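You operate a simulated robot arm through the tools that you are given. There is no shell and no other tool. Be economical: measure what you need, move in short steps, check, and stop when the job is done.

You are at the controls of a simulated robot arm. One attempt, no reset.

## Task
Wind down and cap the peach lipstick, lid the powder jar and shut the refill palette.

The check looks at the end state, three seconds after you hand in, the way a careful person would. Anything else that was tipped, shoved, dropped, spilled or broken makes it a failure. Lids that push on must go on centred and level and be pressed home; caps that screw on are set level and turned clockwise until they are tight.

## Robot
A 7-joint arm with a two-finger parallel gripper, fixed in place. Base frame: the origin is at the foot of the arm, x ahead of it, y to its left, z up; the work surface is at about z = 0. Units: mm, rad, N and s.
With the tool pointing down near the work surface it reaches from about 240 to 620 mm from the base axis. Its first joint turns from -1.152 to 1.152 rad. Payload 2.6 kg.
Tool frame: the origin (TCP) lies between the finger pads and is the grasp point; the fingertips stand 30 mm ahead of it; z points along the fingers, y is the line along which they close. Largest opening 94 mm; finger width 28, thickness 10; the body of the gripper, 50 by 96 mm, starts 55 mm behind the TCP.
Orientation is that of the tool frame in the base frame, as a unit quaternion [w, x, y, z]. With the fingers straight down and closing along the base's y, the tool's x points along the base's -x, its y along +y and its z along -z.

## Interface
- The arm moves only by the tool drive_tool. Its argument "rows" is a list that holds one entry, the list of rows, each a list of 7 numbers: the shift along the base's x, y, z in units of 25 mm (1.0 is 25 mm), then the turn, a rotation vector about the base's x, y, z in units of 6 degrees (1.0 is 6 degrees), then the gripper command, from -1 (shut) to 1 (fully open), values between in proportion. In form: [[[tx, ty, tz, wx, wy, wz, hand], ...]]. A call has 1 to 10 rows; each row shifts and turns the commanded pose from where the row before left it. A call with a number of a shift or a turn outside -1 to 1 is refused whole. Rows are played at 5 a second. More than 50 mm and 0.15 rad between two rows, or a gripper value outside its range, and nothing of the call is played. Where a pose cannot be reached the arm comes as near as it can. A force on the tool above 40 N (or 10 N above the force at the start of the call, whichever is more), or a blocked arm, ends the call early, and 0.2 s more pass. Each finger travels about 72 mm/s and halts on what it meets, pressing with about 43 N; the grip force reading is that of the motor and also rises with nothing between the fingers. The clock runs only during rows and for 0.2 s after the last one: add rows that do not move to give the fingers time. It gives the time, the measured TCP pose, the force on the tool (base axes), the opening and the grip force at its end, in the units of the frame above (readings bear some noise), and new pictures: "pictures" is both (left out), scene, wrist or none.
- Cameras (640 x 400 px; columns grow to the right, rows downward): "scene" is fixed at [36.8, 430.8, 568.3]; the picture's right is [-0.76, -0.65, 0.00], its down [-0.33, 0.39, -0.86] and it looks along [0.56, -0.65, -0.52] (base axes); focal length 344 px, centre (320, 200). "wrist" rides on the gripper at [76, 14, -102] in the tool frame; the picture's right is [-0.18, 0.98, 0.00], its down [-0.75, -0.14, -0.64] and it looks along [-0.63, -0.12, 0.77] (tool axes); focal length 243 px, centre (320, 200). There is no depth. A picture from a camera that has moved, and an enlarged one, comes with that camera's place and axes in the base frame and with its lens.
- inspect(camera, box): a new picture of the part [left, top, right, bottom] of that camera's present view, enlarged. No time passes.
- finish_job(): hands the job in; it is judged then, once.

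Go step by step. Nothing tells you positions but the pictures and the camera data: compare them with the known pose of the tool, close in by small moves and look again before you grip or let go. The budget is 120 turns and 200 pictures, counting those below and the enlarged ones. Unless the task says otherwise, let go and move clear before handing in.

The tools are called as a command line: name --argument value ..., lists and objects as JSON in quotes. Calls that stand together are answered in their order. drive_tool: Moves the arm, as the interface text tells. Its arguments: {"type":"object","properties":{"rows":{"type":"array"},"pictures":{"type":"string","enum":["both","scene","wrist","none"]}},"required":["rows"]} The other tools are called the same way: inspect (camera, box) takes an enlarged picture of a part of a camera's view; finish_job () hands the job in.

At the start:

```text
clock: 0.0
tool_pos: [385.4, 29.5, 306.8]
tool_rot: [0.0, 0.0, 1.0, 0.0]
force: [0.4, 0.3, 0.3]
opening: 93.8
grip_force: 0.0
```

scene: 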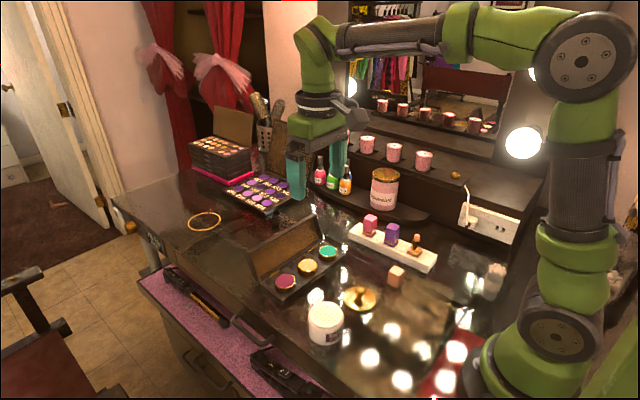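
wrist: 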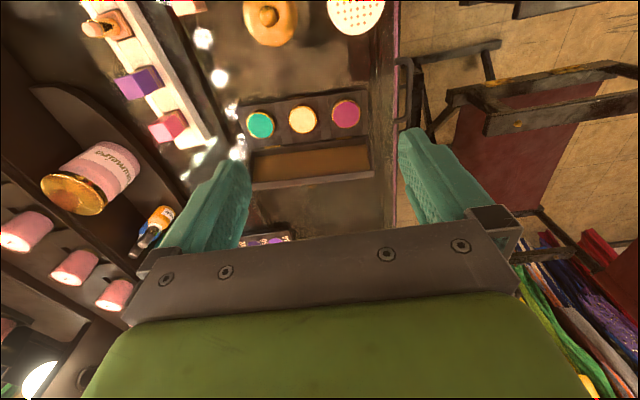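

I see a lipstick stand, a powder jar with a gold lid lying beside it and an open palette with three pans. I'll enlarge these areas before measuring.

inspect --camera "scene" --box '[330, 190, 490, 290]'

inspect --camera "scene" --box '[230, 220, 410, 350]'

inspect --camera "wrist" --box '[60, 0, 400, 200]'

```text
4.00 times, centred on (410, 240) of scene
camera zoom: at [36.8, 430.8, 568.3], right [-0.76, -0.65, 0.0], down [-0.33, 0.39, -0.86], along [0.56, -0.65, -0.52], focal length 1377 px, centre (-40, 40)
```

zoom: 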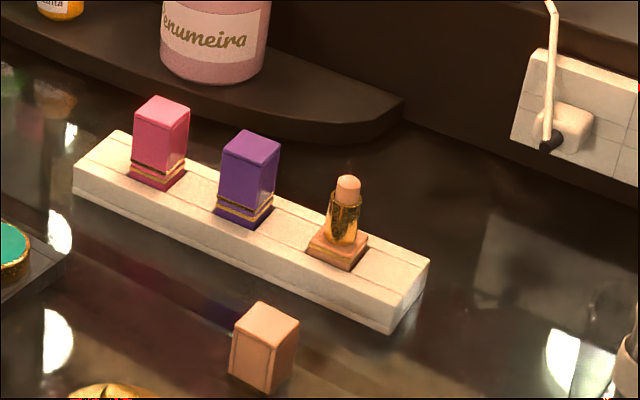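

```text
3.08 times, centred on (320, 285) of scene
camera zoom: at [36.8, 430.8, 568.3], right [-0.76, -0.65, 0.0], down [-0.33, 0.39, -0.86], along [0.56, -0.65, -0.52], focal length 1060 px, centre (320, -62)
```

zoom: 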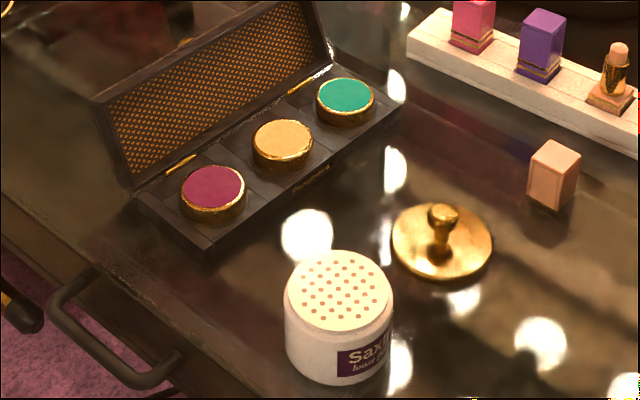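

```text
1.88 times, centred on (230, 100) of wrist
camera zoom: at [307.7, 42.5, 409.7], right [0.18, 0.98, 0.0], down [0.75, -0.14, 0.64], along [0.63, -0.12, -0.77], focal length 457 px, centre (489, 388)
```

zoom: 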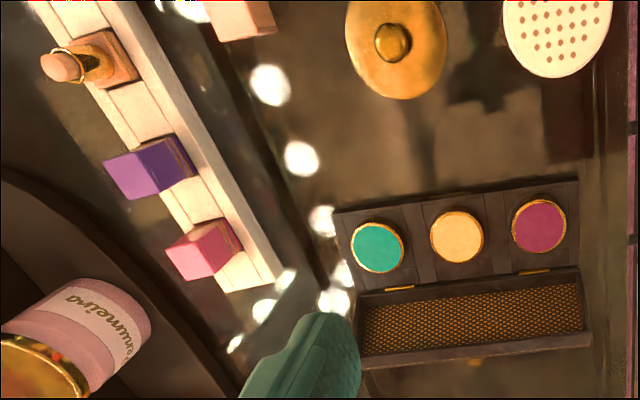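

Rough fixes from both cameras: jar at (327,82) with its top at about z 38, lid at (319,-25), cap at (284,-118), and peach lipstick at (288,-217) in a stand along x. Next I'll move above the lipstick for a closer look.

drive_tool --rows '[[[-0.39, -0.98, -0.5, 0, 0, 0, 1], [-0.39, -0.98, -0.5, 0, 0, 0, 1], [-0.39, -0.98, -0.5, 0, 0, 0, 1], [-0.39, -0.98, -0.5, 0, 0, 0, 1], [-0.39, -0.98, -0.5, 0, 0, 0, 1], [-0.39, -0.98, -0.5, 0, 0, 0, 1], [-0.39, -0.98, -0.5, 0, 0, 0, 1], [-0.39, -0.98, -0.5, 0, 0, 0, 1], [-0.39, -0.98, -0.5, 0, 0, 0, 1], [-0.39, -0.98, -0.5, 0, 0, 0, 1]]]'

```text
clock: 2.2
tool_pos: [285.4, -215.8, 180.9]
tool_rot: [0.0, 0.0, 1.0, 0.001]
force: [0.4, -0.1, 0.4]
opening: 93.8
grip_force: 0.1
camera wrist: at [208.9, -202.7, 283.9], right [0.18, 0.98, 0.0], down [0.75, -0.14, 0.64], along [0.63, -0.12, -0.77], focal length 243 px, centre (320, 200)
```

scene: 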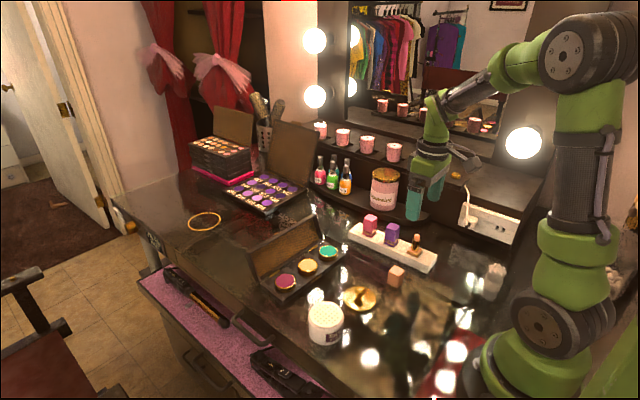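
wrist: 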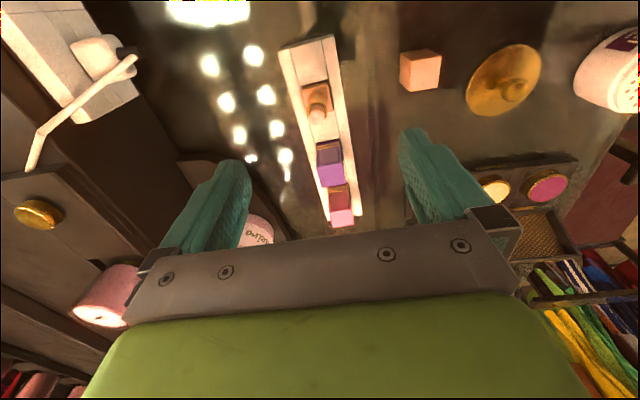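

inspect --camera "wrist" --box '[260, 30, 400, 230]'

inspect --camera "wrist" --box '[390, 20, 640, 140]'

inspect --camera "scene" --box '[375, 220, 447, 292]'

```text
2.00 times, centred on (330, 130) of wrist
camera zoom: at [208.9, -202.7, 283.9], right [0.18, 0.98, 0.0], down [0.75, -0.14, 0.64], along [0.63, -0.12, -0.77], focal length 485 px, centre (300, 340)
```

zoom: 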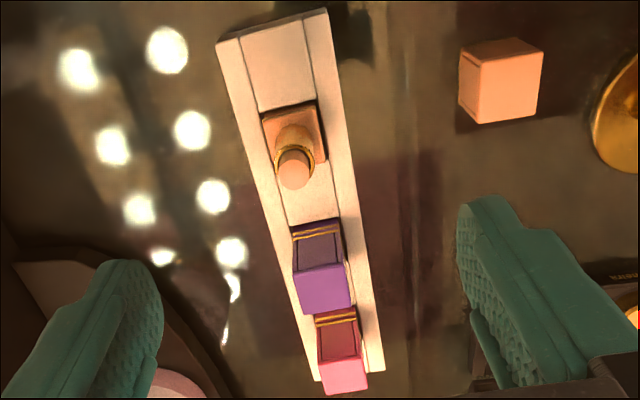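

```text
2.56 times, centred on (515, 80) of wrist
camera zoom: at [208.9, -202.7, 283.9], right [0.18, 0.98, 0.0], down [0.75, -0.14, 0.64], along [0.63, -0.12, -0.77], focal length 621 px, centre (-179, 507)
```

zoom: 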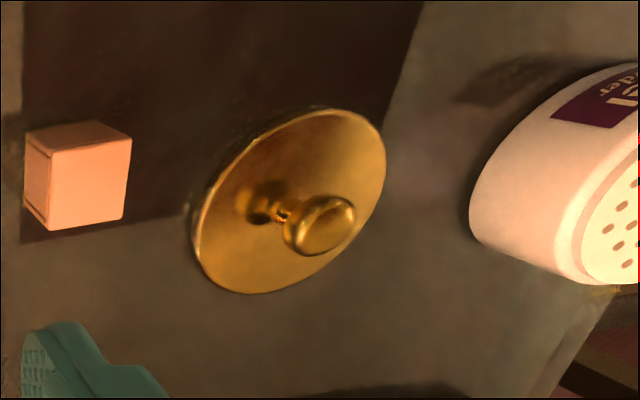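

```text
5.56 times, centred on (411, 256) of scene
camera zoom: at [36.8, 430.9, 568.3], right [-0.76, -0.65, 0.0], down [-0.33, 0.39, -0.86], along [0.56, -0.65, -0.52], focal length 1913 px, centre (-186, -111)
```

zoom: 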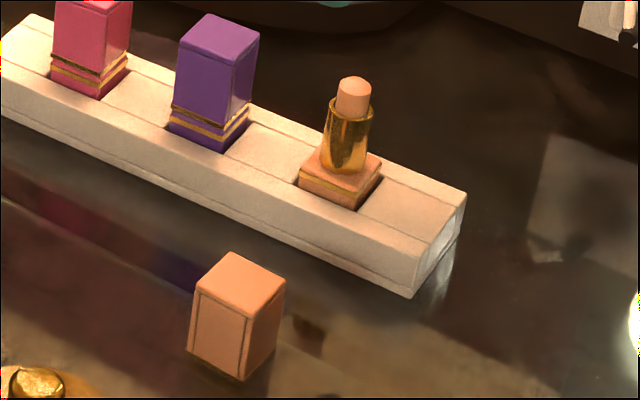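

The lipstick tube is at about (288.5,-221), with the tube top near z 55 and the bullet top near z 68. I'll centre on it, descend partway with a narrower opening, and look again.

drive_tool --rows '[[[0.04, -0.07, -1, 0, 0, 0, 0.1], [0.04, -0.07, -1, 0, 0, 0, 0.1], [0.04, -0.06, -0.8, 0, 0, 0, 0.1]]]'

inspect --camera "wrist" --box '[240, 70, 400, 210]'

inspect --camera "scene" --box '[375, 200, 455, 280]'

```text
clock: 3.0
tool_pos: [289.6, -222.3, 110.5]
tool_rot: [0.001, 0.0, 1.0, 0.0]
force: [0.6, -0.2, -0.5]
opening: 51.6
grip_force: 0.2
camera wrist: at [212.2, -207.9, 213.9], right [0.18, 0.98, 0.0], down [0.75, -0.14, 0.64], along [0.63, -0.12, -0.77], focal length 243 px, centre (320, 200)
```

scene: 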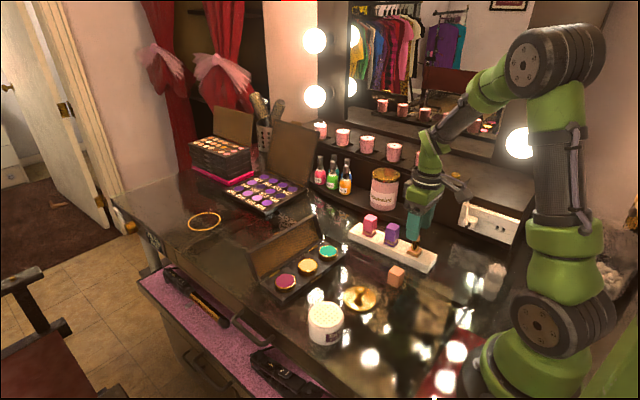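
wrist: 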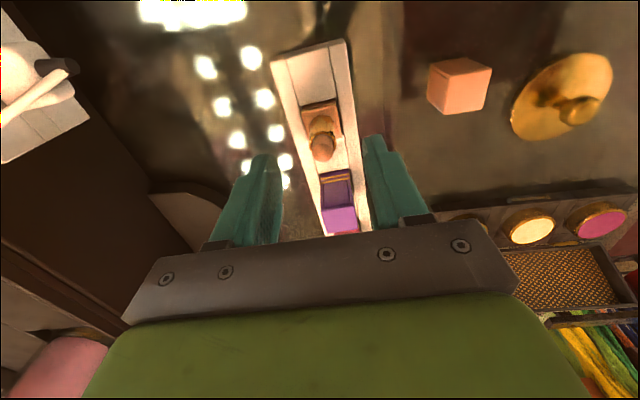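

```text
2.86 times, centred on (320, 140) of wrist
camera zoom: at [212.2, -207.9, 213.9], right [0.18, 0.98, 0.0], down [0.75, -0.14, 0.64], along [0.63, -0.12, -0.77], focal length 693 px, centre (320, 371)
```

zoom: 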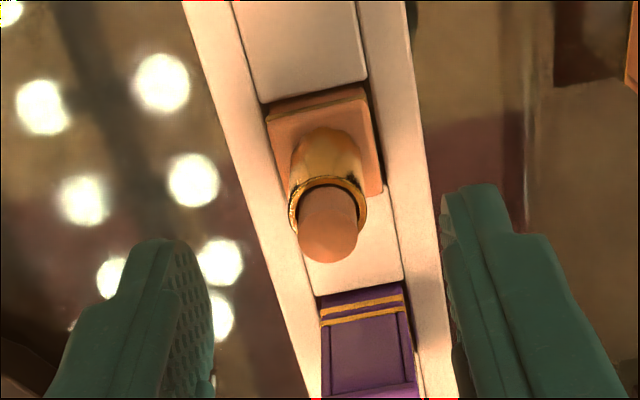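

```text
5.00 times, centred on (415, 240) of scene
camera zoom: at [36.8, 430.8, 568.3], right [-0.76, -0.65, 0.0], down [-0.33, 0.39, -0.86], along [0.56, -0.65, -0.52], focal length 1722 px, centre (-155, 0)
```

zoom: 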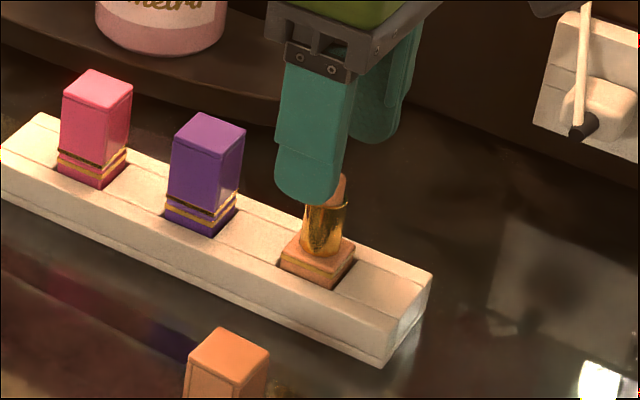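

The gripper is centred on the tube. I'll descend until the tips are at about z 32 and close on the gold tube.

drive_tool --rows '[[[0, 0, -0.97, 0, 0, 0, 0.1], [0, 0, -0.97, 0, 0, 0, 0.1], [0, 0, 0, 0, 0, 0, -0.3], [0, 0, 0, 0, 0, 0, -0.7], [0, 0, 0, 0, 0, 0, -0.75]]]'

inspect --camera "scene" --box '[375, 200, 455, 280]'

inspect --camera "wrist" --box '[240, 70, 400, 210]'

```text
clock: 4.2
tool_pos: [288.8, -220.6, 62.9]
tool_rot: [0.0, 0.0, 1.0, 0.0]
force: [0.1, 3.1, 0.2]
opening: 25.7
grip_force: 43.0
camera wrist: at [212.0, -207.9, 166.5], right [0.18, 0.98, 0.0], down [0.75, -0.14, 0.64], along [0.63, -0.12, -0.77], focal length 243 px, centre (320, 200)
```

scene: 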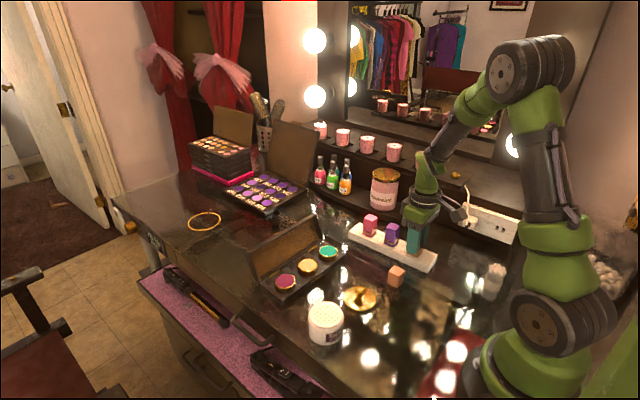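
wrist: 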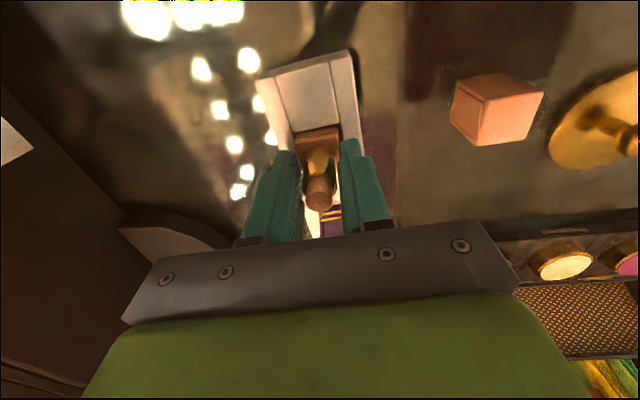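

```text
5.00 times, centred on (415, 240) of scene
camera zoom: at [36.8, 430.8, 568.3], right [-0.76, -0.65, 0.0], down [-0.33, 0.39, -0.86], along [0.56, -0.65, -0.52], focal length 1722 px, centre (-155, 0)
```

zoom: 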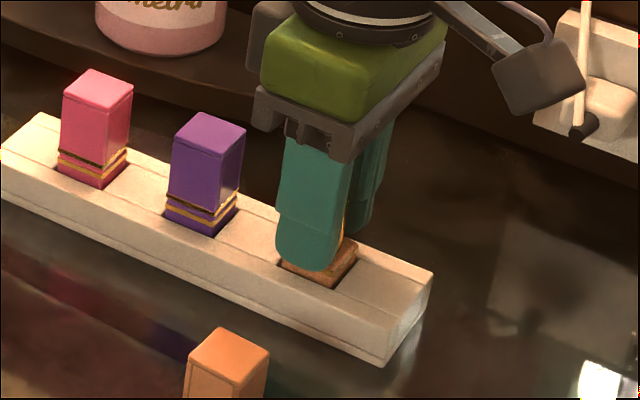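

```text
2.86 times, centred on (320, 140) of wrist
camera zoom: at [212.0, -207.9, 166.5], right [0.18, 0.98, 0.0], down [0.75, -0.14, 0.64], along [0.63, -0.12, -0.77], focal length 693 px, centre (320, 371)
```

zoom: 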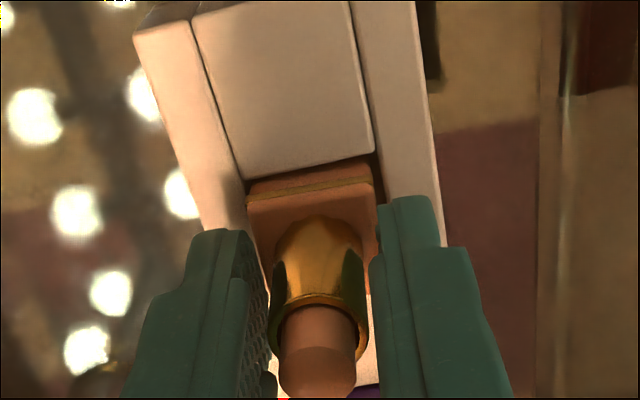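

The fingers stopped at 25.7 mm, which is wider than the tube, so they probably met the square base. I'll open slightly, rise 10 mm and close again.

drive_tool --rows '[[[0, 0, 0, 0, 0, 0, -0.2], [0, 0, 0.4, 0, 0, 0, -0.2], [0, 0, 0, 0, 0, 0, -0.6], [0, 0, 0, 0, 0, 0, -0.9], [0, 0, 0, 0, 0, 0, -0.9]]]' --pictures "wrist"

inspect --camera "wrist" --box '[240, 70, 400, 210]'

```text
clock: 5.4
tool_pos: [288.6, -222.0, 74.2]
tool_rot: [-0.001, -0.001, 1.0, 0.001]
force: [0.0, -0.2, -0.5]
opening: 15.9
grip_force: 43.3
camera wrist: at [211.8, -207.8, 176.6], right [0.18, 0.98, 0.0], down [0.75, -0.14, 0.64], along [0.63, -0.12, -0.77], focal length 243 px, centre (320, 200)
```

wrist: 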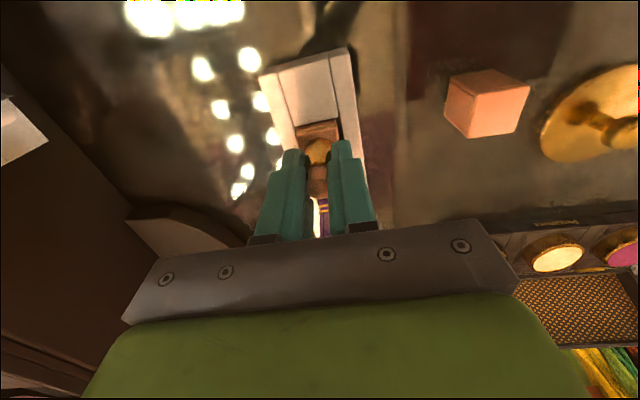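

```text
2.86 times, centred on (320, 140) of wrist
camera zoom: at [211.8, -207.8, 176.6], right [0.18, 0.98, 0.0], down [0.75, -0.14, 0.64], along [0.63, -0.12, -0.77], focal length 693 px, centre (320, 371)
```

zoom: 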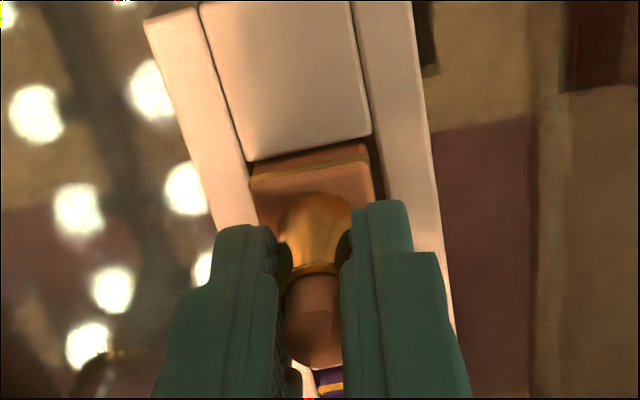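

The fingers now hold the gold tube at 15.9 mm. I'll try a clockwise turn and watch the bullet height.

drive_tool --rows '[[[0, 0, 0, 0, 0, -1, -0.9], [0, 0, 0, 0, 0, -1, -0.9], [0, 0, 0, 0, 0, -1, -0.9], [0, 0, 0, 0, 0, -1, -0.9], [0, 0, 0, 0, 0, -1, -0.9], [0, 0, 0, 0, 0, -1, -0.9]]]' --pictures "none"

inspect --camera "wrist" --box '[240, 70, 400, 210]'

```text
clock: 6.8
tool_pos: [289.6, -220.6, 73.7]
tool_rot: [0.0, 0.31, 0.951, 0.0]
force: [0.1, 1.2, 0.1]
opening: 16.8
grip_force: 43.2
```

```text
2.86 times, centred on (320, 140) of wrist
camera zoom: at [235.5, -165.4, 176.5], right [0.73, 0.69, 0.0], down [0.53, -0.56, 0.64], along [0.44, -0.47, -0.77], focal length 693 px, centre (320, 371)
```

zoom: 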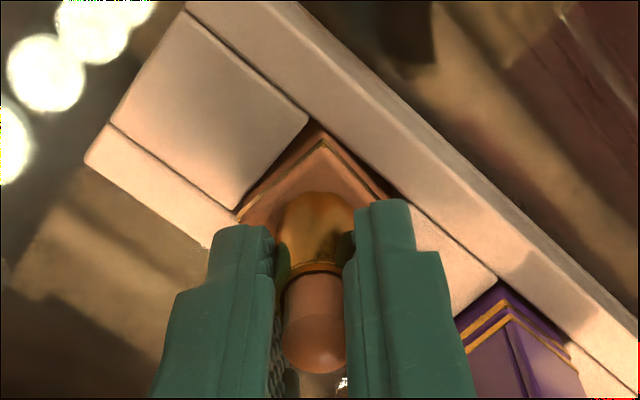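

The bullet looks slightly longer, so clockwise probably winds it up. I'll turn counterclockwise.

drive_tool --rows '[[[0, 0, 0, 0, 0, 1, -0.9], [0, 0, 0, 0, 0, 1, -0.9], [0, 0, 0, 0, 0, 1, -0.9], [0, 0, 0, 0, 0, 1, -0.9], [0, 0, 0, 0, 0, 1, -0.9], [0, 0, 0, 0, 0, 1, -0.9], [0, 0, 0, 0, 0, 1, -0.9], [0, 0, 0, 0, 0, 1, -0.9], [0, 0, 0, 0, 0, 1, -0.9], [0, 0, 0, 0, 0, 1, -0.9]]]' --pictures "none"

inspect --camera "wrist" --box '[240, 70, 400, 210]'

```text
clock: 9.0
tool_pos: [290.5, -220.5, 73.2]
tool_rot: [0.0, -0.209, 0.978, 0.0]
force: [-2.1, 8.7, 13.9]
opening: 16.9
grip_force: 43.3
```

```text
2.86 times, centred on (320, 140) of wrist
camera zoom: at [213.6, -239.5, 176.2], right [-0.23, 0.97, 0.0], down [0.74, 0.18, 0.64], along [0.62, 0.15, -0.77], focal length 693 px, centre (320, 371)
```

zoom: 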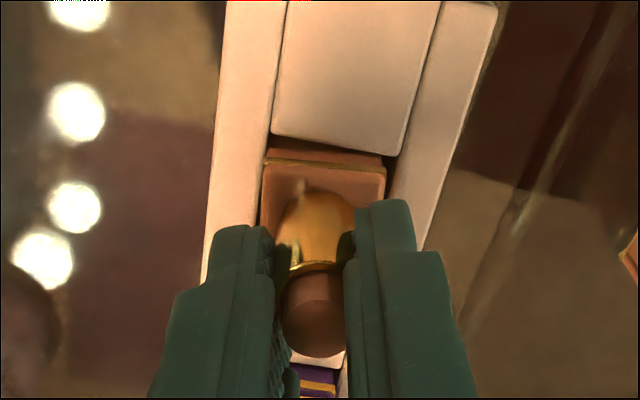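

Counterclockwise lowers the bullet. I'll release, check that nothing shifted, rotate back clockwise while open and take a long counterclockwise stroke.

drive_tool --rows '[[[0, 0, 0, 0, 0, 0, -0.4], [0, 0, 0, 0, 0, -1, -0.4], [0, 0, 0, 0, 0, -1, -0.4], [0, 0, 0, 0, 0, -1, -0.4], [0, 0, 0, 0, 0, -1, -0.4], [0, 0, 0, 0, 0, -1, -0.4], [0, 0, 0, 0, 0, -1, -0.4], [0, 0, 0, 0, 0, -1, -0.4], [0, 0, 0, 0, 0, -1, -0.4], [0, 0, 0, 0, 0, -1, -0.4]]]' --pictures "none"

inspect --camera "wrist" --box '[240, 70, 400, 210]'

inspect --camera "scene" --box '[375, 200, 455, 280]'

```text
clock: 11.2
tool_pos: [289.7, -222.9, 73.4]
tool_rot: [0.0, 0.26, 0.965, 0.0]
force: [-0.3, -1.4, -0.1]
opening: 28.1
grip_force: 0.0
```

```text
2.86 times, centred on (320, 140) of wrist
camera zoom: at [230.0, -171.8, 176.3], right [0.65, 0.76, 0.0], down [0.58, -0.5, 0.64], along [0.49, -0.42, -0.77], focal length 693 px, centre (320, 371)
```

zoom: 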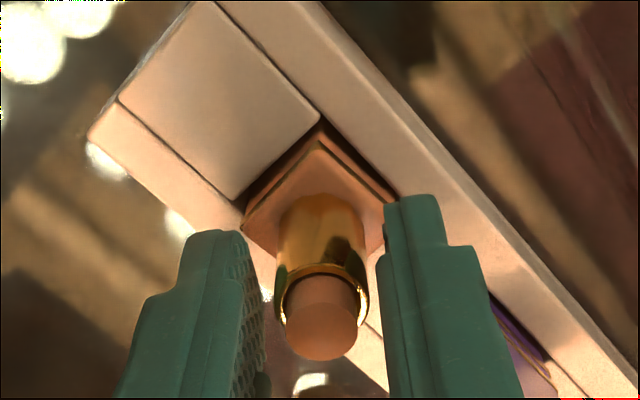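

```text
5.00 times, centred on (415, 240) of scene
camera zoom: at [36.8, 430.8, 568.3], right [-0.76, -0.65, 0.0], down [-0.33, 0.39, -0.86], along [0.56, -0.65, -0.52], focal length 1722 px, centre (-155, 0)
```

zoom: 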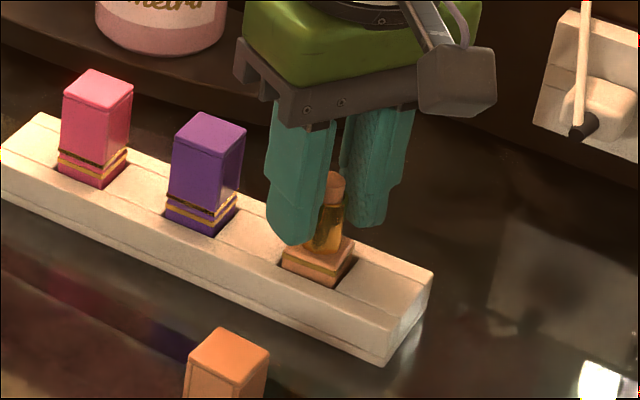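

The tube is still centred between the fingers. I'll turn back another 30°, grip, and wind counterclockwise.

drive_tool --rows '[[[0, 0, 0, 0, 0, -1, -0.4], [0, 0, 0, 0, 0, -1, -0.4], [0, 0, 0, 0, 0, -1, -0.4], [0, 0, 0, 0, 0, -1, -0.4], [0, 0, 0, 0, 0, -1, -0.4], [0, 0, 0, 0, 0, 0, -0.9], [0, 0, 0, 0, 0, 0, -0.9]]]' --pictures "none"

drive_tool --rows '[[[0, 0, 0, 0, 0, 1, -0.9], [0, 0, 0, 0, 0, 1, -0.9], [0, 0, 0, 0, 0, 1, -0.9], [0, 0, 0, 0, 0, 1, -0.9], [0, 0, 0, 0, 0, 1, -0.9], [0, 0, 0, 0, 0, 1, -0.9], [0, 0, 0, 0, 0, 1, -0.9], [0, 0, 0, 0, 0, 1, -0.9], [0, 0, 0, 0, 0, 1, -0.9], [0, 0, 0, 0, 0, 1, -0.9]]]' --pictures "none"

inspect --camera "wrist" --box '[240, 70, 400, 210]'

```text
clock: 12.8
tool_pos: [289.4, -220.9, 73.5]
tool_rot: [0.0, 0.501, 0.866, 0.0]
force: [-0.8, -0.3, -0.3]
opening: 15.5
grip_force: 42.7
```

```text
clock: 15.0
tool_pos: [290.0, -221.2, 72.7]
tool_rot: [0.001, -0.001, 1.0, 0.0]
force: [0.5, 1.3, -0.2]
opening: 16.9
grip_force: 42.9
```

```text
2.86 times, centred on (320, 140) of wrist
camera zoom: at [213.0, -207.9, 176.1], right [0.18, 0.98, 0.0], down [0.75, -0.14, 0.64], along [0.63, -0.12, -0.77], focal length 693 px, centre (320, 371)
```

zoom: 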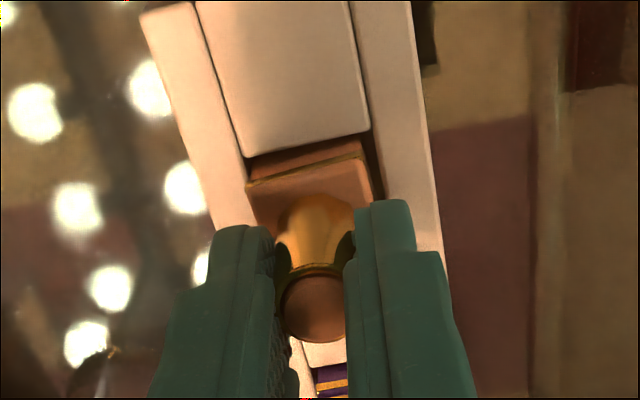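

The bullet is going down. I'll continue counterclockwise to the end of this stroke.

drive_tool --rows '[[[0, 0, 0, 0, 0, 1, -0.9], [0, 0, 0, 0, 0, 1, -0.9], [0, 0, 0, 0, 0, 1, -0.9], [0, 0, 0, 0, 0, 1, -0.9], [0, 0, 0, 0, 0, 1, -0.9], [0, 0, 0, 0, 0, 1, -0.9], [0, 0, 0, 0, 0, 1, -0.9], [0, 0, 0, 0, 0, 1, -0.9]]]' --pictures "none"

inspect --camera "wrist" --box '[240, 70, 400, 210]'

```text
clock: 16.8
tool_pos: [288.7, -221.5, 73.0]
tool_rot: [0.001, -0.407, 0.913, 0.0]
force: [-1.0, 0.4, -0.2]
opening: 16.8
grip_force: 43.3
```

```text
2.86 times, centred on (320, 140) of wrist
camera zoom: at [227.5, -269.1, 176.2], right [-0.61, 0.79, 0.0], down [0.61, 0.47, 0.64], along [0.51, 0.39, -0.77], focal length 693 px, centre (320, 371)
```

zoom: 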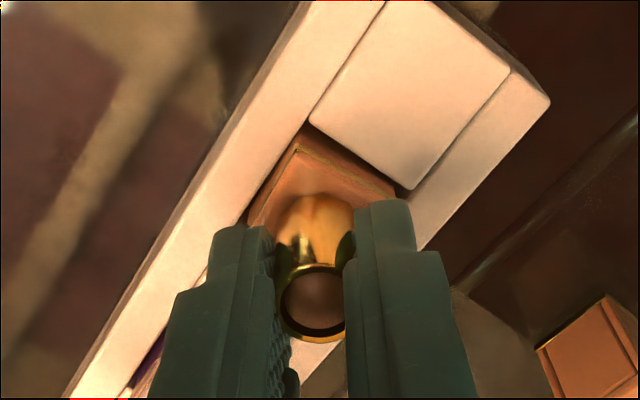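

The bullet is now at or below the rim. I'll take one more stroke so it's fully down.

drive_tool --rows '[[[0, 0, 0, 0, 0, 1, -0.9], [0, 0, 0, 0, 0, 1, -0.9], [0, 0, 0, 0, 0, 1, -0.9], [0, 0, 0, 0, 0, 1, -0.9], [0, 0, 0, 0, 0, 1, -0.9], [0, 0, 0, 0, 0, 1, -0.9]]]' --pictures "none"

inspect --camera "wrist" --box '[240, 70, 400, 210]'

```text
clock: 18.2
tool_pos: [289.2, -220.6, 73.4]
tool_rot: [-0.001, -0.67, 0.743, 0.0]
force: [-1.3, -0.5, 0.1]
opening: 16.7
grip_force: 42.9
```

```text
2.86 times, centred on (320, 140) of wrist
camera zoom: at [266.8, -295.9, 176.4], right [-0.96, 0.28, 0.0], down [0.22, 0.73, 0.64], along [0.18, 0.62, -0.77], focal length 693 px, centre (320, 371)
```

zoom: 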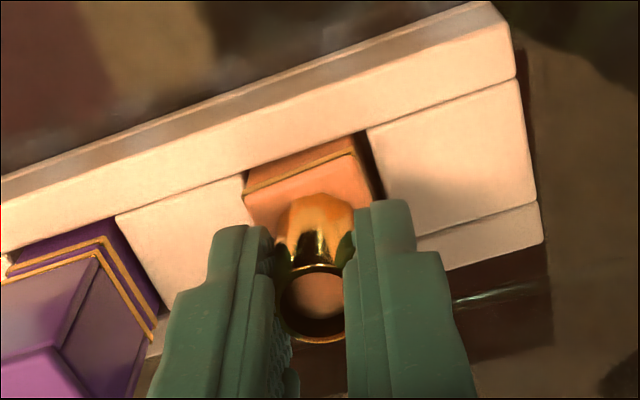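

drive_tool --rows '[[[0, 0, 0, 0, 0, 1, -0.9], [0, 0, 0, 0, 0, 1, -0.9], [0, 0, 0, 0, 0, 1, -0.9], [0, 0, 0, 0, 0, 1, -0.9], [0, 0, 0, 0, 0, 1, -0.9], [0, 0, 0, 0, 0, 1, -0.9]]]' --pictures "none"

inspect --camera "wrist" --box '[280, 130, 360, 200]'

```text
clock: 19.6
tool_pos: [288.7, -223.0, 73.3]
tool_rot: [0.0, 0.867, -0.499, 0.0]
force: [-0.4, -0.7, -0.1]
opening: 15.7
grip_force: 43.1
```

```text
5.71 times, centred on (320, 165) of wrist
camera zoom: at [314.4, -295.3, 176.5], right [-0.94, -0.33, 0.0], down [-0.26, 0.72, 0.64], along [-0.21, 0.61, -0.77], focal length 1386 px, centre (320, 400)
```

zoom: 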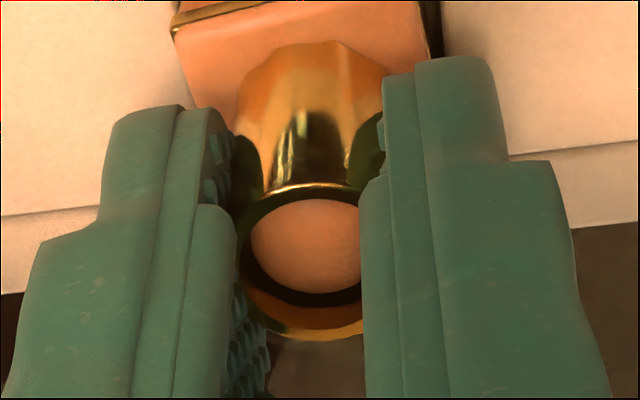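

drive_tool --rows '[[[0, 0, 0, 0, 0, 1, -0.9], [0, 0, 0, 0, 0, 1, -0.9], [0, 0, 0, 0, 0, 1, -0.9], [0, 0, 0, 0, 0, 1, -0.9], [0, 0, 0, 0, 0, 1, -0.9], [0, 0, 0, 0, 0, 1, -0.9]]]' --pictures "none"

inspect --camera "wrist" --box '[280, 130, 360, 200]'

```text
clock: 20.7
tool_pos: [298.2, -217.7, 68.4]
tool_rot: [0.008, 0.95, -0.311, 0.006]
force: [-0.9, 0.3, 8.4]
opening: 16.5
grip_force: 42.9
out of reach, approached as far as the arm can: row 4, 5
stopped in row 5: the force on the tool passed its limit (the readings are from after the stop); the commanded pose is now the measured one
```

```text
5.71 times, centred on (320, 165) of wrist
camera zoom: at [351.1, -272.9, 173.1], right [-0.73, -0.68, 0.01], down [-0.53, 0.57, 0.63], along [-0.43, 0.46, -0.78], focal length 1386 px, centre (320, 400)
```

zoom: 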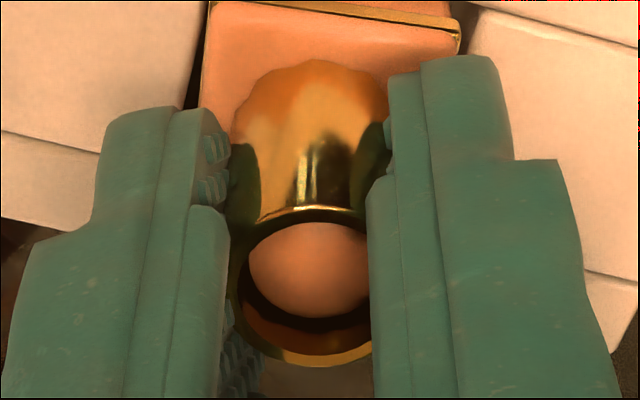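

The wrist reached its limit and the tool drifted about 10 mm. I'll release right away, rise and check the lipstick and stand.

drive_tool --rows '[[[0, 0, 0, 0, 0, 0, -0.3], [0, 0, 0, 0, 0, 0, -0.3], [0, 0, 1, 0, 0, 0, -0.2], [0, 0, 1, 0, 0, -1, 0], [0, 0, 0, 0, 0, -1, 0], [0, 0, 0, 0, 0, -1, 0], [0, 0, 0, 0, 0, -1, 0], [0, 0, 0, 0, 0, -1, 0], [0, 0, 0, 0, 0, -1, 0]]]' --pictures "both"

inspect --camera "scene" --box '[375, 200, 455, 280]'

```text
clock: 22.7
tool_pos: [307.1, -209.5, 109.9]
tool_rot: [0.008, 0.807, -0.59, 0.002]
force: [0.2, -0.5, 0.2]
opening: 47.0
grip_force: 0.0
out of reach, approached as far as the arm can: row 3
camera wrist: at [316.3, -285.2, 213.9], right [-0.99, -0.12, 0.01], down [-0.09, 0.77, 0.63], along [-0.08, 0.62, -0.78], focal length 243 px, centre (320, 200)
```

scene: 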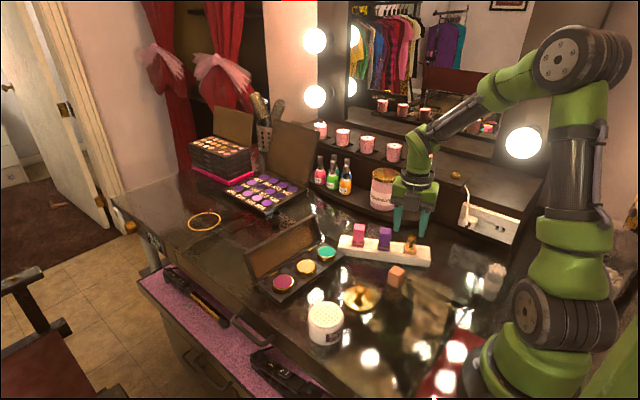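
wrist: 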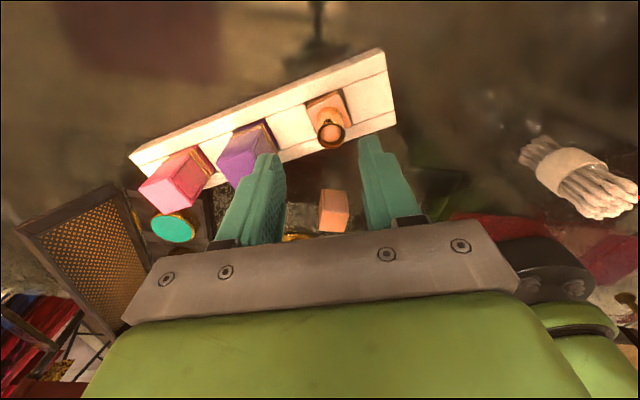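

```text
5.00 times, centred on (415, 240) of scene
camera zoom: at [36.8, 430.8, 568.3], right [-0.76, -0.65, 0.0], down [-0.33, 0.39, -0.86], along [0.56, -0.65, -0.52], focal length 1722 px, centre (-155, 0)
```

zoom: 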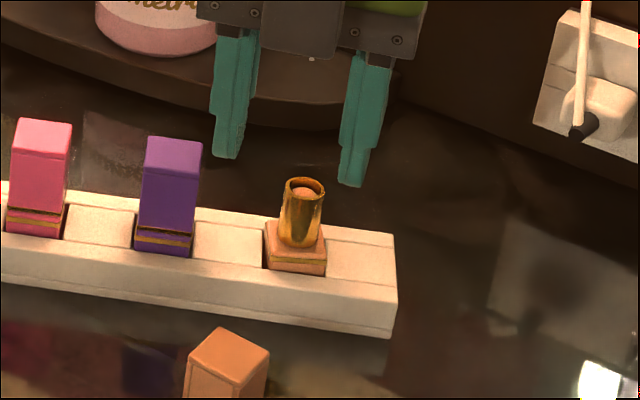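

Winding is finished, since the stroke hit its stop, but the drag turned the stand about 25° counterclockwise and shifted it about 12 mm. I'll put it back by gripping the stand across its width. First I'll realign the tool above it.

drive_tool --rows '[[[0.1, 0, 0.2, 0.145, -0.06, -1, 0.5], [0.1, 0, 0, 0, 0, -1, 0.5], [0.1, 0, 0, 0, 0, -1, 0.5], [0.1, 0.05, 0, 0, 0, -1, 0.5], [0.1, 0.05, 0, 0, 0, -1, 0.5], [0.1, 0.05, 0, 0, 0, -1, 0.5], [0.1, 0.03, 0, 0, 0, -1, 0.5], [0.1, 0, 0, 0, 0, -1, 0.5], [0.06, 0, 0, 0, 0, -1, 0.5], [0, 0, 0, 0, 0, -1, 0.5]]]' --pictures "none"

drive_tool --rows '[[[0, 0, 0, 0, 0, -1, 0.5], [0, 0, 0, 0, 0, -1, 0.5], [0, 0, 0, 0, 0, -1, 0.5], [0, 0, 0, 0, 0, -0.2, 0.5]]]' --pictures "both"

inspect --camera "scene" --box '[325, 200, 455, 290]'

```text
clock: 24.9
tool_pos: [327.9, -204.9, 114.4]
tool_rot: [-0.001, -0.405, 0.915, 0.0]
force: [-0.2, 0.2, 0.8]
opening: 70.3
grip_force: 0.1
```

```text
clock: 25.9
tool_pos: [328.3, -205.7, 115.2]
tool_rot: [-0.001, -0.246, 0.969, 0.0]
force: [-0.2, 0.0, 0.0]
opening: 70.2
grip_force: 0.0
camera wrist: at [253.7, -229.4, 218.3], right [-0.31, 0.95, 0.0], down [0.73, 0.24, 0.64], along [0.61, 0.2, -0.77], focal length 243 px, centre (320, 200)
```

scene: 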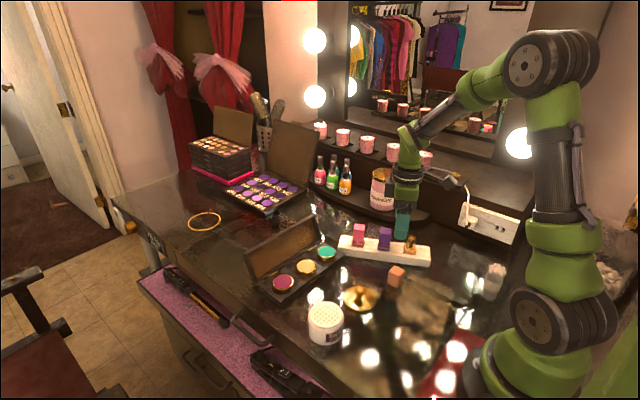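
wrist: 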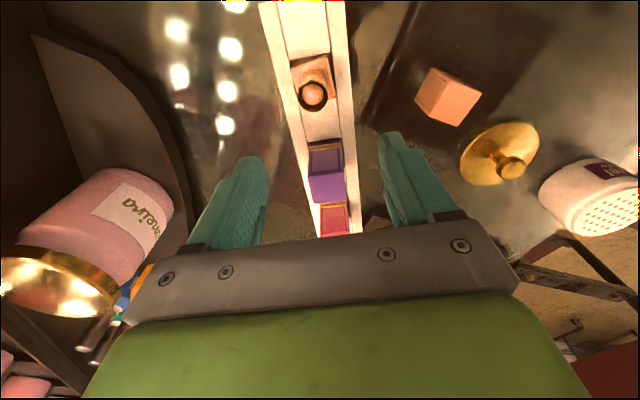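

```text
4.44 times, centred on (390, 245) of scene
camera zoom: at [36.8, 430.8, 568.3], right [-0.76, -0.65, 0.0], down [-0.33, 0.39, -0.86], along [0.56, -0.65, -0.52], focal length 1530 px, centre (9, 0)
```

zoom: 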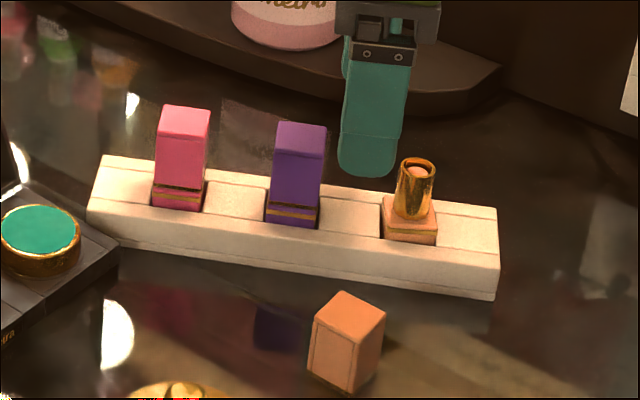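

The tool is aligned with the stand and centred across it between the peach and purple lipsticks. I'll descend and grip the stand sides.

drive_tool --rows '[[[0, 0, -1, 0, 0, 0, 0.5], [0, 0, -1, 0, 0, 0, 0.5], [0, 0, -0.9, 0, 0, 0, 0.5], [0, 0, -0.16, 0, 0, 0, 0.5], [0, 0, 0, 0, 0, 0, 0.1], [0, 0, 0, 0, 0, 0, -0.1], [0, 0, 0, 0, 0, 0, -0.3], [0, 0, 0, 0, 0, 0, -0.3]]]' --pictures "both"

```text
clock: 27.7
tool_pos: [326.1, -206.2, 38.5]
tool_rot: [-0.001, -0.247, 0.969, 0.0]
force: [0.8, -2.7, 0.2]
opening: 53.6
grip_force: 42.7
camera wrist: at [252.8, -230.7, 141.8], right [-0.31, 0.95, 0.0], down [0.73, 0.24, 0.64], along [0.61, 0.2, -0.77], focal length 243 px, centre (320, 200)
```

scene: 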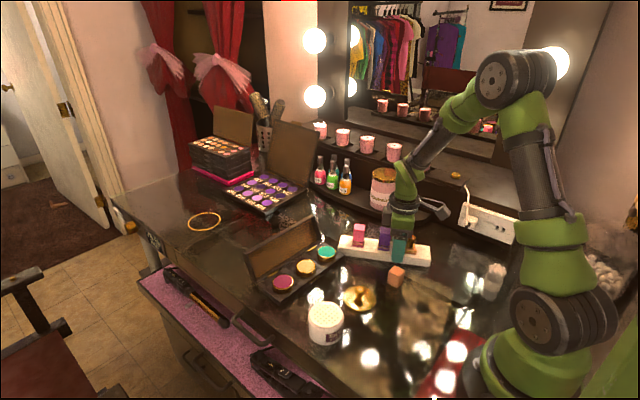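
wrist: 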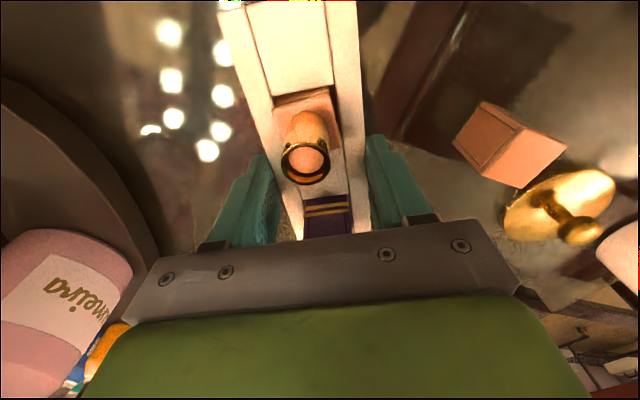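

The stand is gripped at 53.6 mm. I'll turn it back about 24° clockwise and shift it about (-8,-12), then compare with the original picture.

drive_tool --rows '[[[-0.08, -0.12, 0, 0, 0, -1, -0.3], [-0.08, -0.12, 0, 0, 0, -1, -0.3], [-0.08, -0.12, 0, 0, 0, -1, -0.3], [-0.08, -0.11, 0, 0, 0, -1, -0.3], [0, 0, 0, 0, 0, 0, -0.3]]]' --pictures "none"

inspect --camera "scene" --box '[375, 200, 455, 280]'

inspect --camera "scene" --box '[330, 190, 490, 290]'

```text
clock: 28.9
tool_pos: [319.7, -217.7, 37.9]
tool_rot: [0.0, -0.039, 0.999, -0.001]
force: [-1.3, -1.3, 11.1]
opening: 53.7
grip_force: 42.8
```

```text
5.00 times, centred on (415, 240) of scene
camera zoom: at [36.8, 430.9, 568.3], right [-0.76, -0.65, 0.0], down [-0.33, 0.39, -0.86], along [0.56, -0.65, -0.52], focal length 1722 px, centre (-155, 0)
```

zoom: 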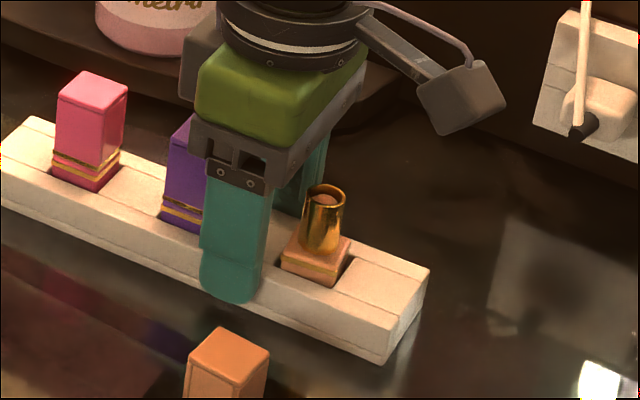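

```text
4.00 times, centred on (410, 240) of scene
camera zoom: at [36.8, 430.9, 568.3], right [-0.76, -0.65, 0.0], down [-0.33, 0.39, -0.86], along [0.56, -0.65, -0.52], focal length 1377 px, centre (-40, 40)
```

zoom: 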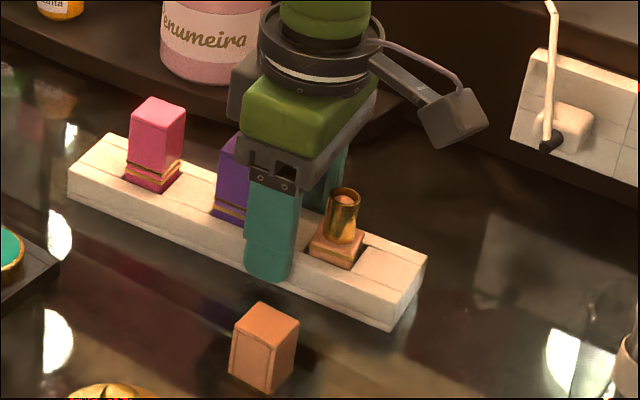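

The stand is within about 3 mm of its original pose. I'll add one small correction, then release and rise.

drive_tool --rows '[[[-0.06, -0.01, 0, 0, 0, -0.22, -0.3], [0, 0, 0, 0, 0, 0, -0.3], [0, 0, 0, 0, 0, 0, 0.3], [0, 0, 0, 0, 0, 0, 0.4], [0, 0, 1, 0, 0, 0, 0.4], [0, 0, 1, 0, 0, 0, 0.4], [0, 0, 1, 0, 0, 0, 0.4], [0, 0, 1, 0, 0, 0, 0.4]]]' --pictures "both"

inspect --camera "scene" --box '[330, 190, 490, 290]'

inspect --camera "wrist" --box '[240, 20, 560, 220]'

```text
clock: 30.7
tool_pos: [317.1, -215.6, 137.6]
tool_rot: [-0.001, -0.029, 1.0, 0.001]
force: [-0.3, -0.6, 0.3]
opening: 65.6
grip_force: 0.0
camera wrist: at [240.0, -207.9, 241.7], right [0.13, 0.99, 0.0], down [0.76, -0.1, 0.64], along [0.64, -0.08, -0.77], focal length 243 px, centre (320, 200)
```

scene: 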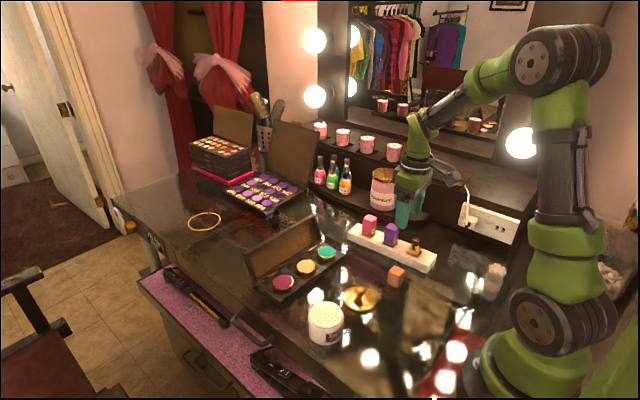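
wrist: 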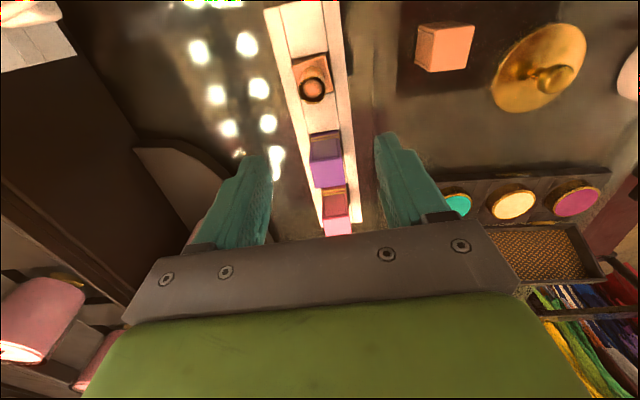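

```text
4.00 times, centred on (410, 240) of scene
camera zoom: at [36.8, 430.8, 568.3], right [-0.76, -0.65, 0.0], down [-0.33, 0.39, -0.86], along [0.56, -0.65, -0.52], focal length 1377 px, centre (-40, 40)
```

zoom: 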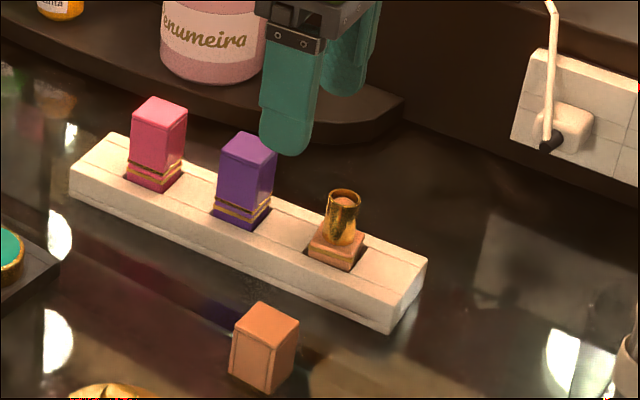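

```text
2.00 times, centred on (400, 120) of wrist
camera zoom: at [240.0, -207.9, 241.7], right [0.13, 0.99, 0.0], down [0.76, -0.1, 0.64], along [0.64, -0.08, -0.77], focal length 485 px, centre (160, 360)
```

zoom: 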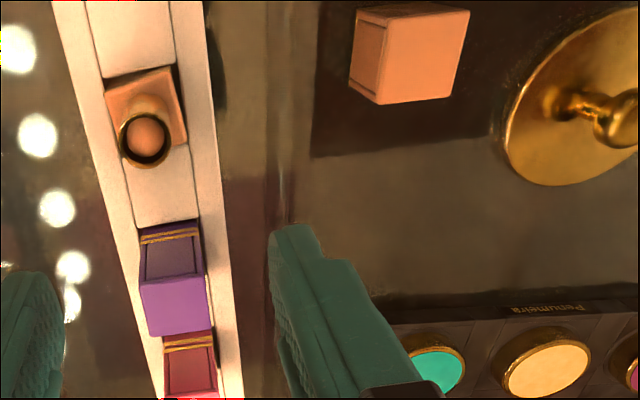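

The stand is back in place with all three lipsticks upright, and the peach bullet is below the rim. I'll zoom in to measure the peach base's yaw and position before fetching the cap.

inspect --camera "wrist" --box '[280, 40, 360, 110]'

inspect --camera "wrist" --box '[400, 10, 480, 80]'

inspect --camera "scene" --box '[385, 225, 445, 295]'

```text
5.71 times, centred on (320, 75) of wrist
camera zoom: at [240.0, -207.9, 241.7], right [0.13, 0.99, 0.0], down [0.76, -0.1, 0.64], along [0.64, -0.08, -0.77], focal length 1386 px, centre (320, 914)
```

zoom: 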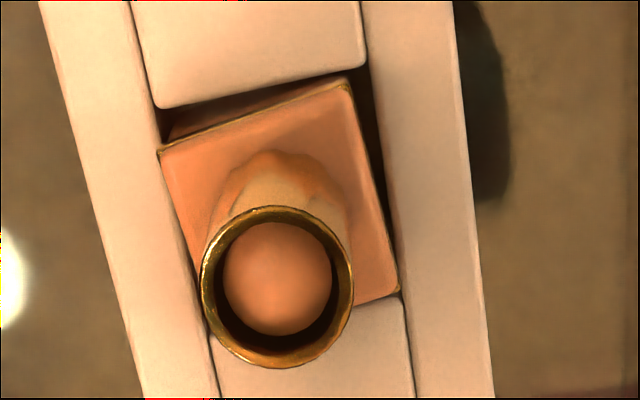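

```text
5.71 times, centred on (440, 45) of wrist
camera zoom: at [240.0, -207.9, 241.7], right [0.13, 0.99, 0.0], down [0.76, -0.1, 0.64], along [0.64, -0.08, -0.77], focal length 1386 px, centre (-366, 1086)
```

zoom: 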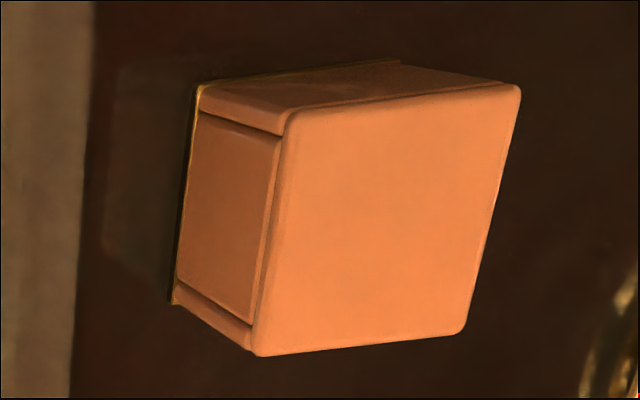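

```text
5.71 times, centred on (415, 260) of scene
camera zoom: at [36.8, 430.8, 568.3], right [-0.76, -0.65, 0.0], down [-0.33, 0.39, -0.86], along [0.56, -0.65, -0.52], focal length 1968 px, centre (-223, -143)
```

zoom: 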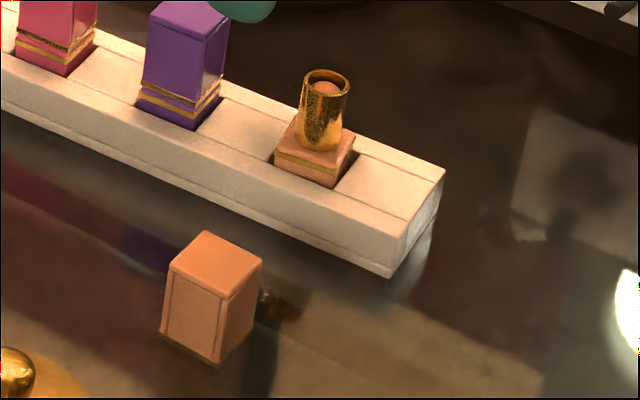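

The peach base is at about (289.5,-220.3) with yaw around +11°. The cap is at about (280.5,-117), yaw -2°, 36 mm tall. Next I'll hover over the cap.

drive_tool --rows '[[[-0.37, 0.97, 0, 0, 0, -0.22, 0.2], [-0.37, 0.97, -0.2, 0, 0, -0.22, 0.2], [-0.37, 0.97, -0.5, 0, 0, -0.22, 0.2], [-0.37, 0.97, -0.5, 0, 0, -0.22, 0.2], [0, 0.06, -0.5, 0, 0, 0, 0.2]]]' --pictures "wrist"

inspect --camera "wrist" --box '[240, 60, 400, 180]'

```text
clock: 31.9
tool_pos: [281.7, -119.2, 95.4]
tool_rot: [-0.001, 0.017, 1.0, 0.0]
force: [0.1, 0.6, 0.5]
opening: 56.3
grip_force: 0.1
camera wrist: at [205.2, -102.8, 198.5], right [0.22, 0.98, 0.0], down [0.75, -0.17, 0.64], along [0.63, -0.14, -0.77], focal length 243 px, centre (320, 200)
```

wrist: 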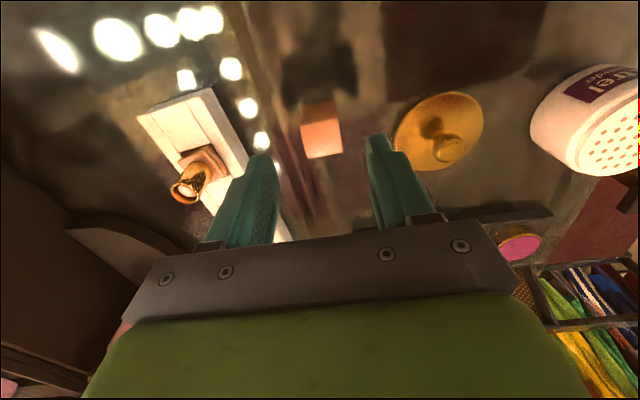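

```text
3.33 times, centred on (320, 120) of wrist
camera zoom: at [205.2, -102.8, 198.5], right [0.22, 0.98, 0.0], down [0.75, -0.17, 0.64], along [0.63, -0.14, -0.77], focal length 809 px, centre (320, 467)
```

zoom: 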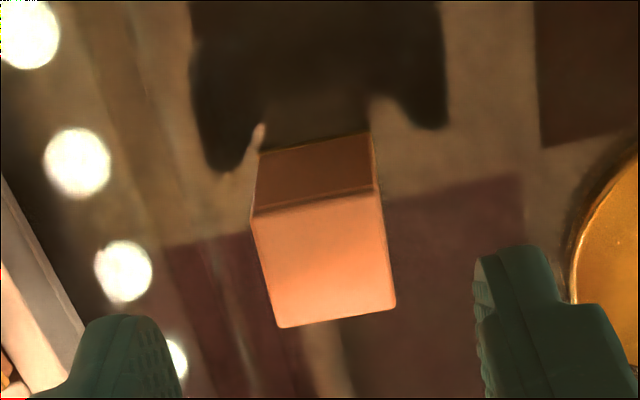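

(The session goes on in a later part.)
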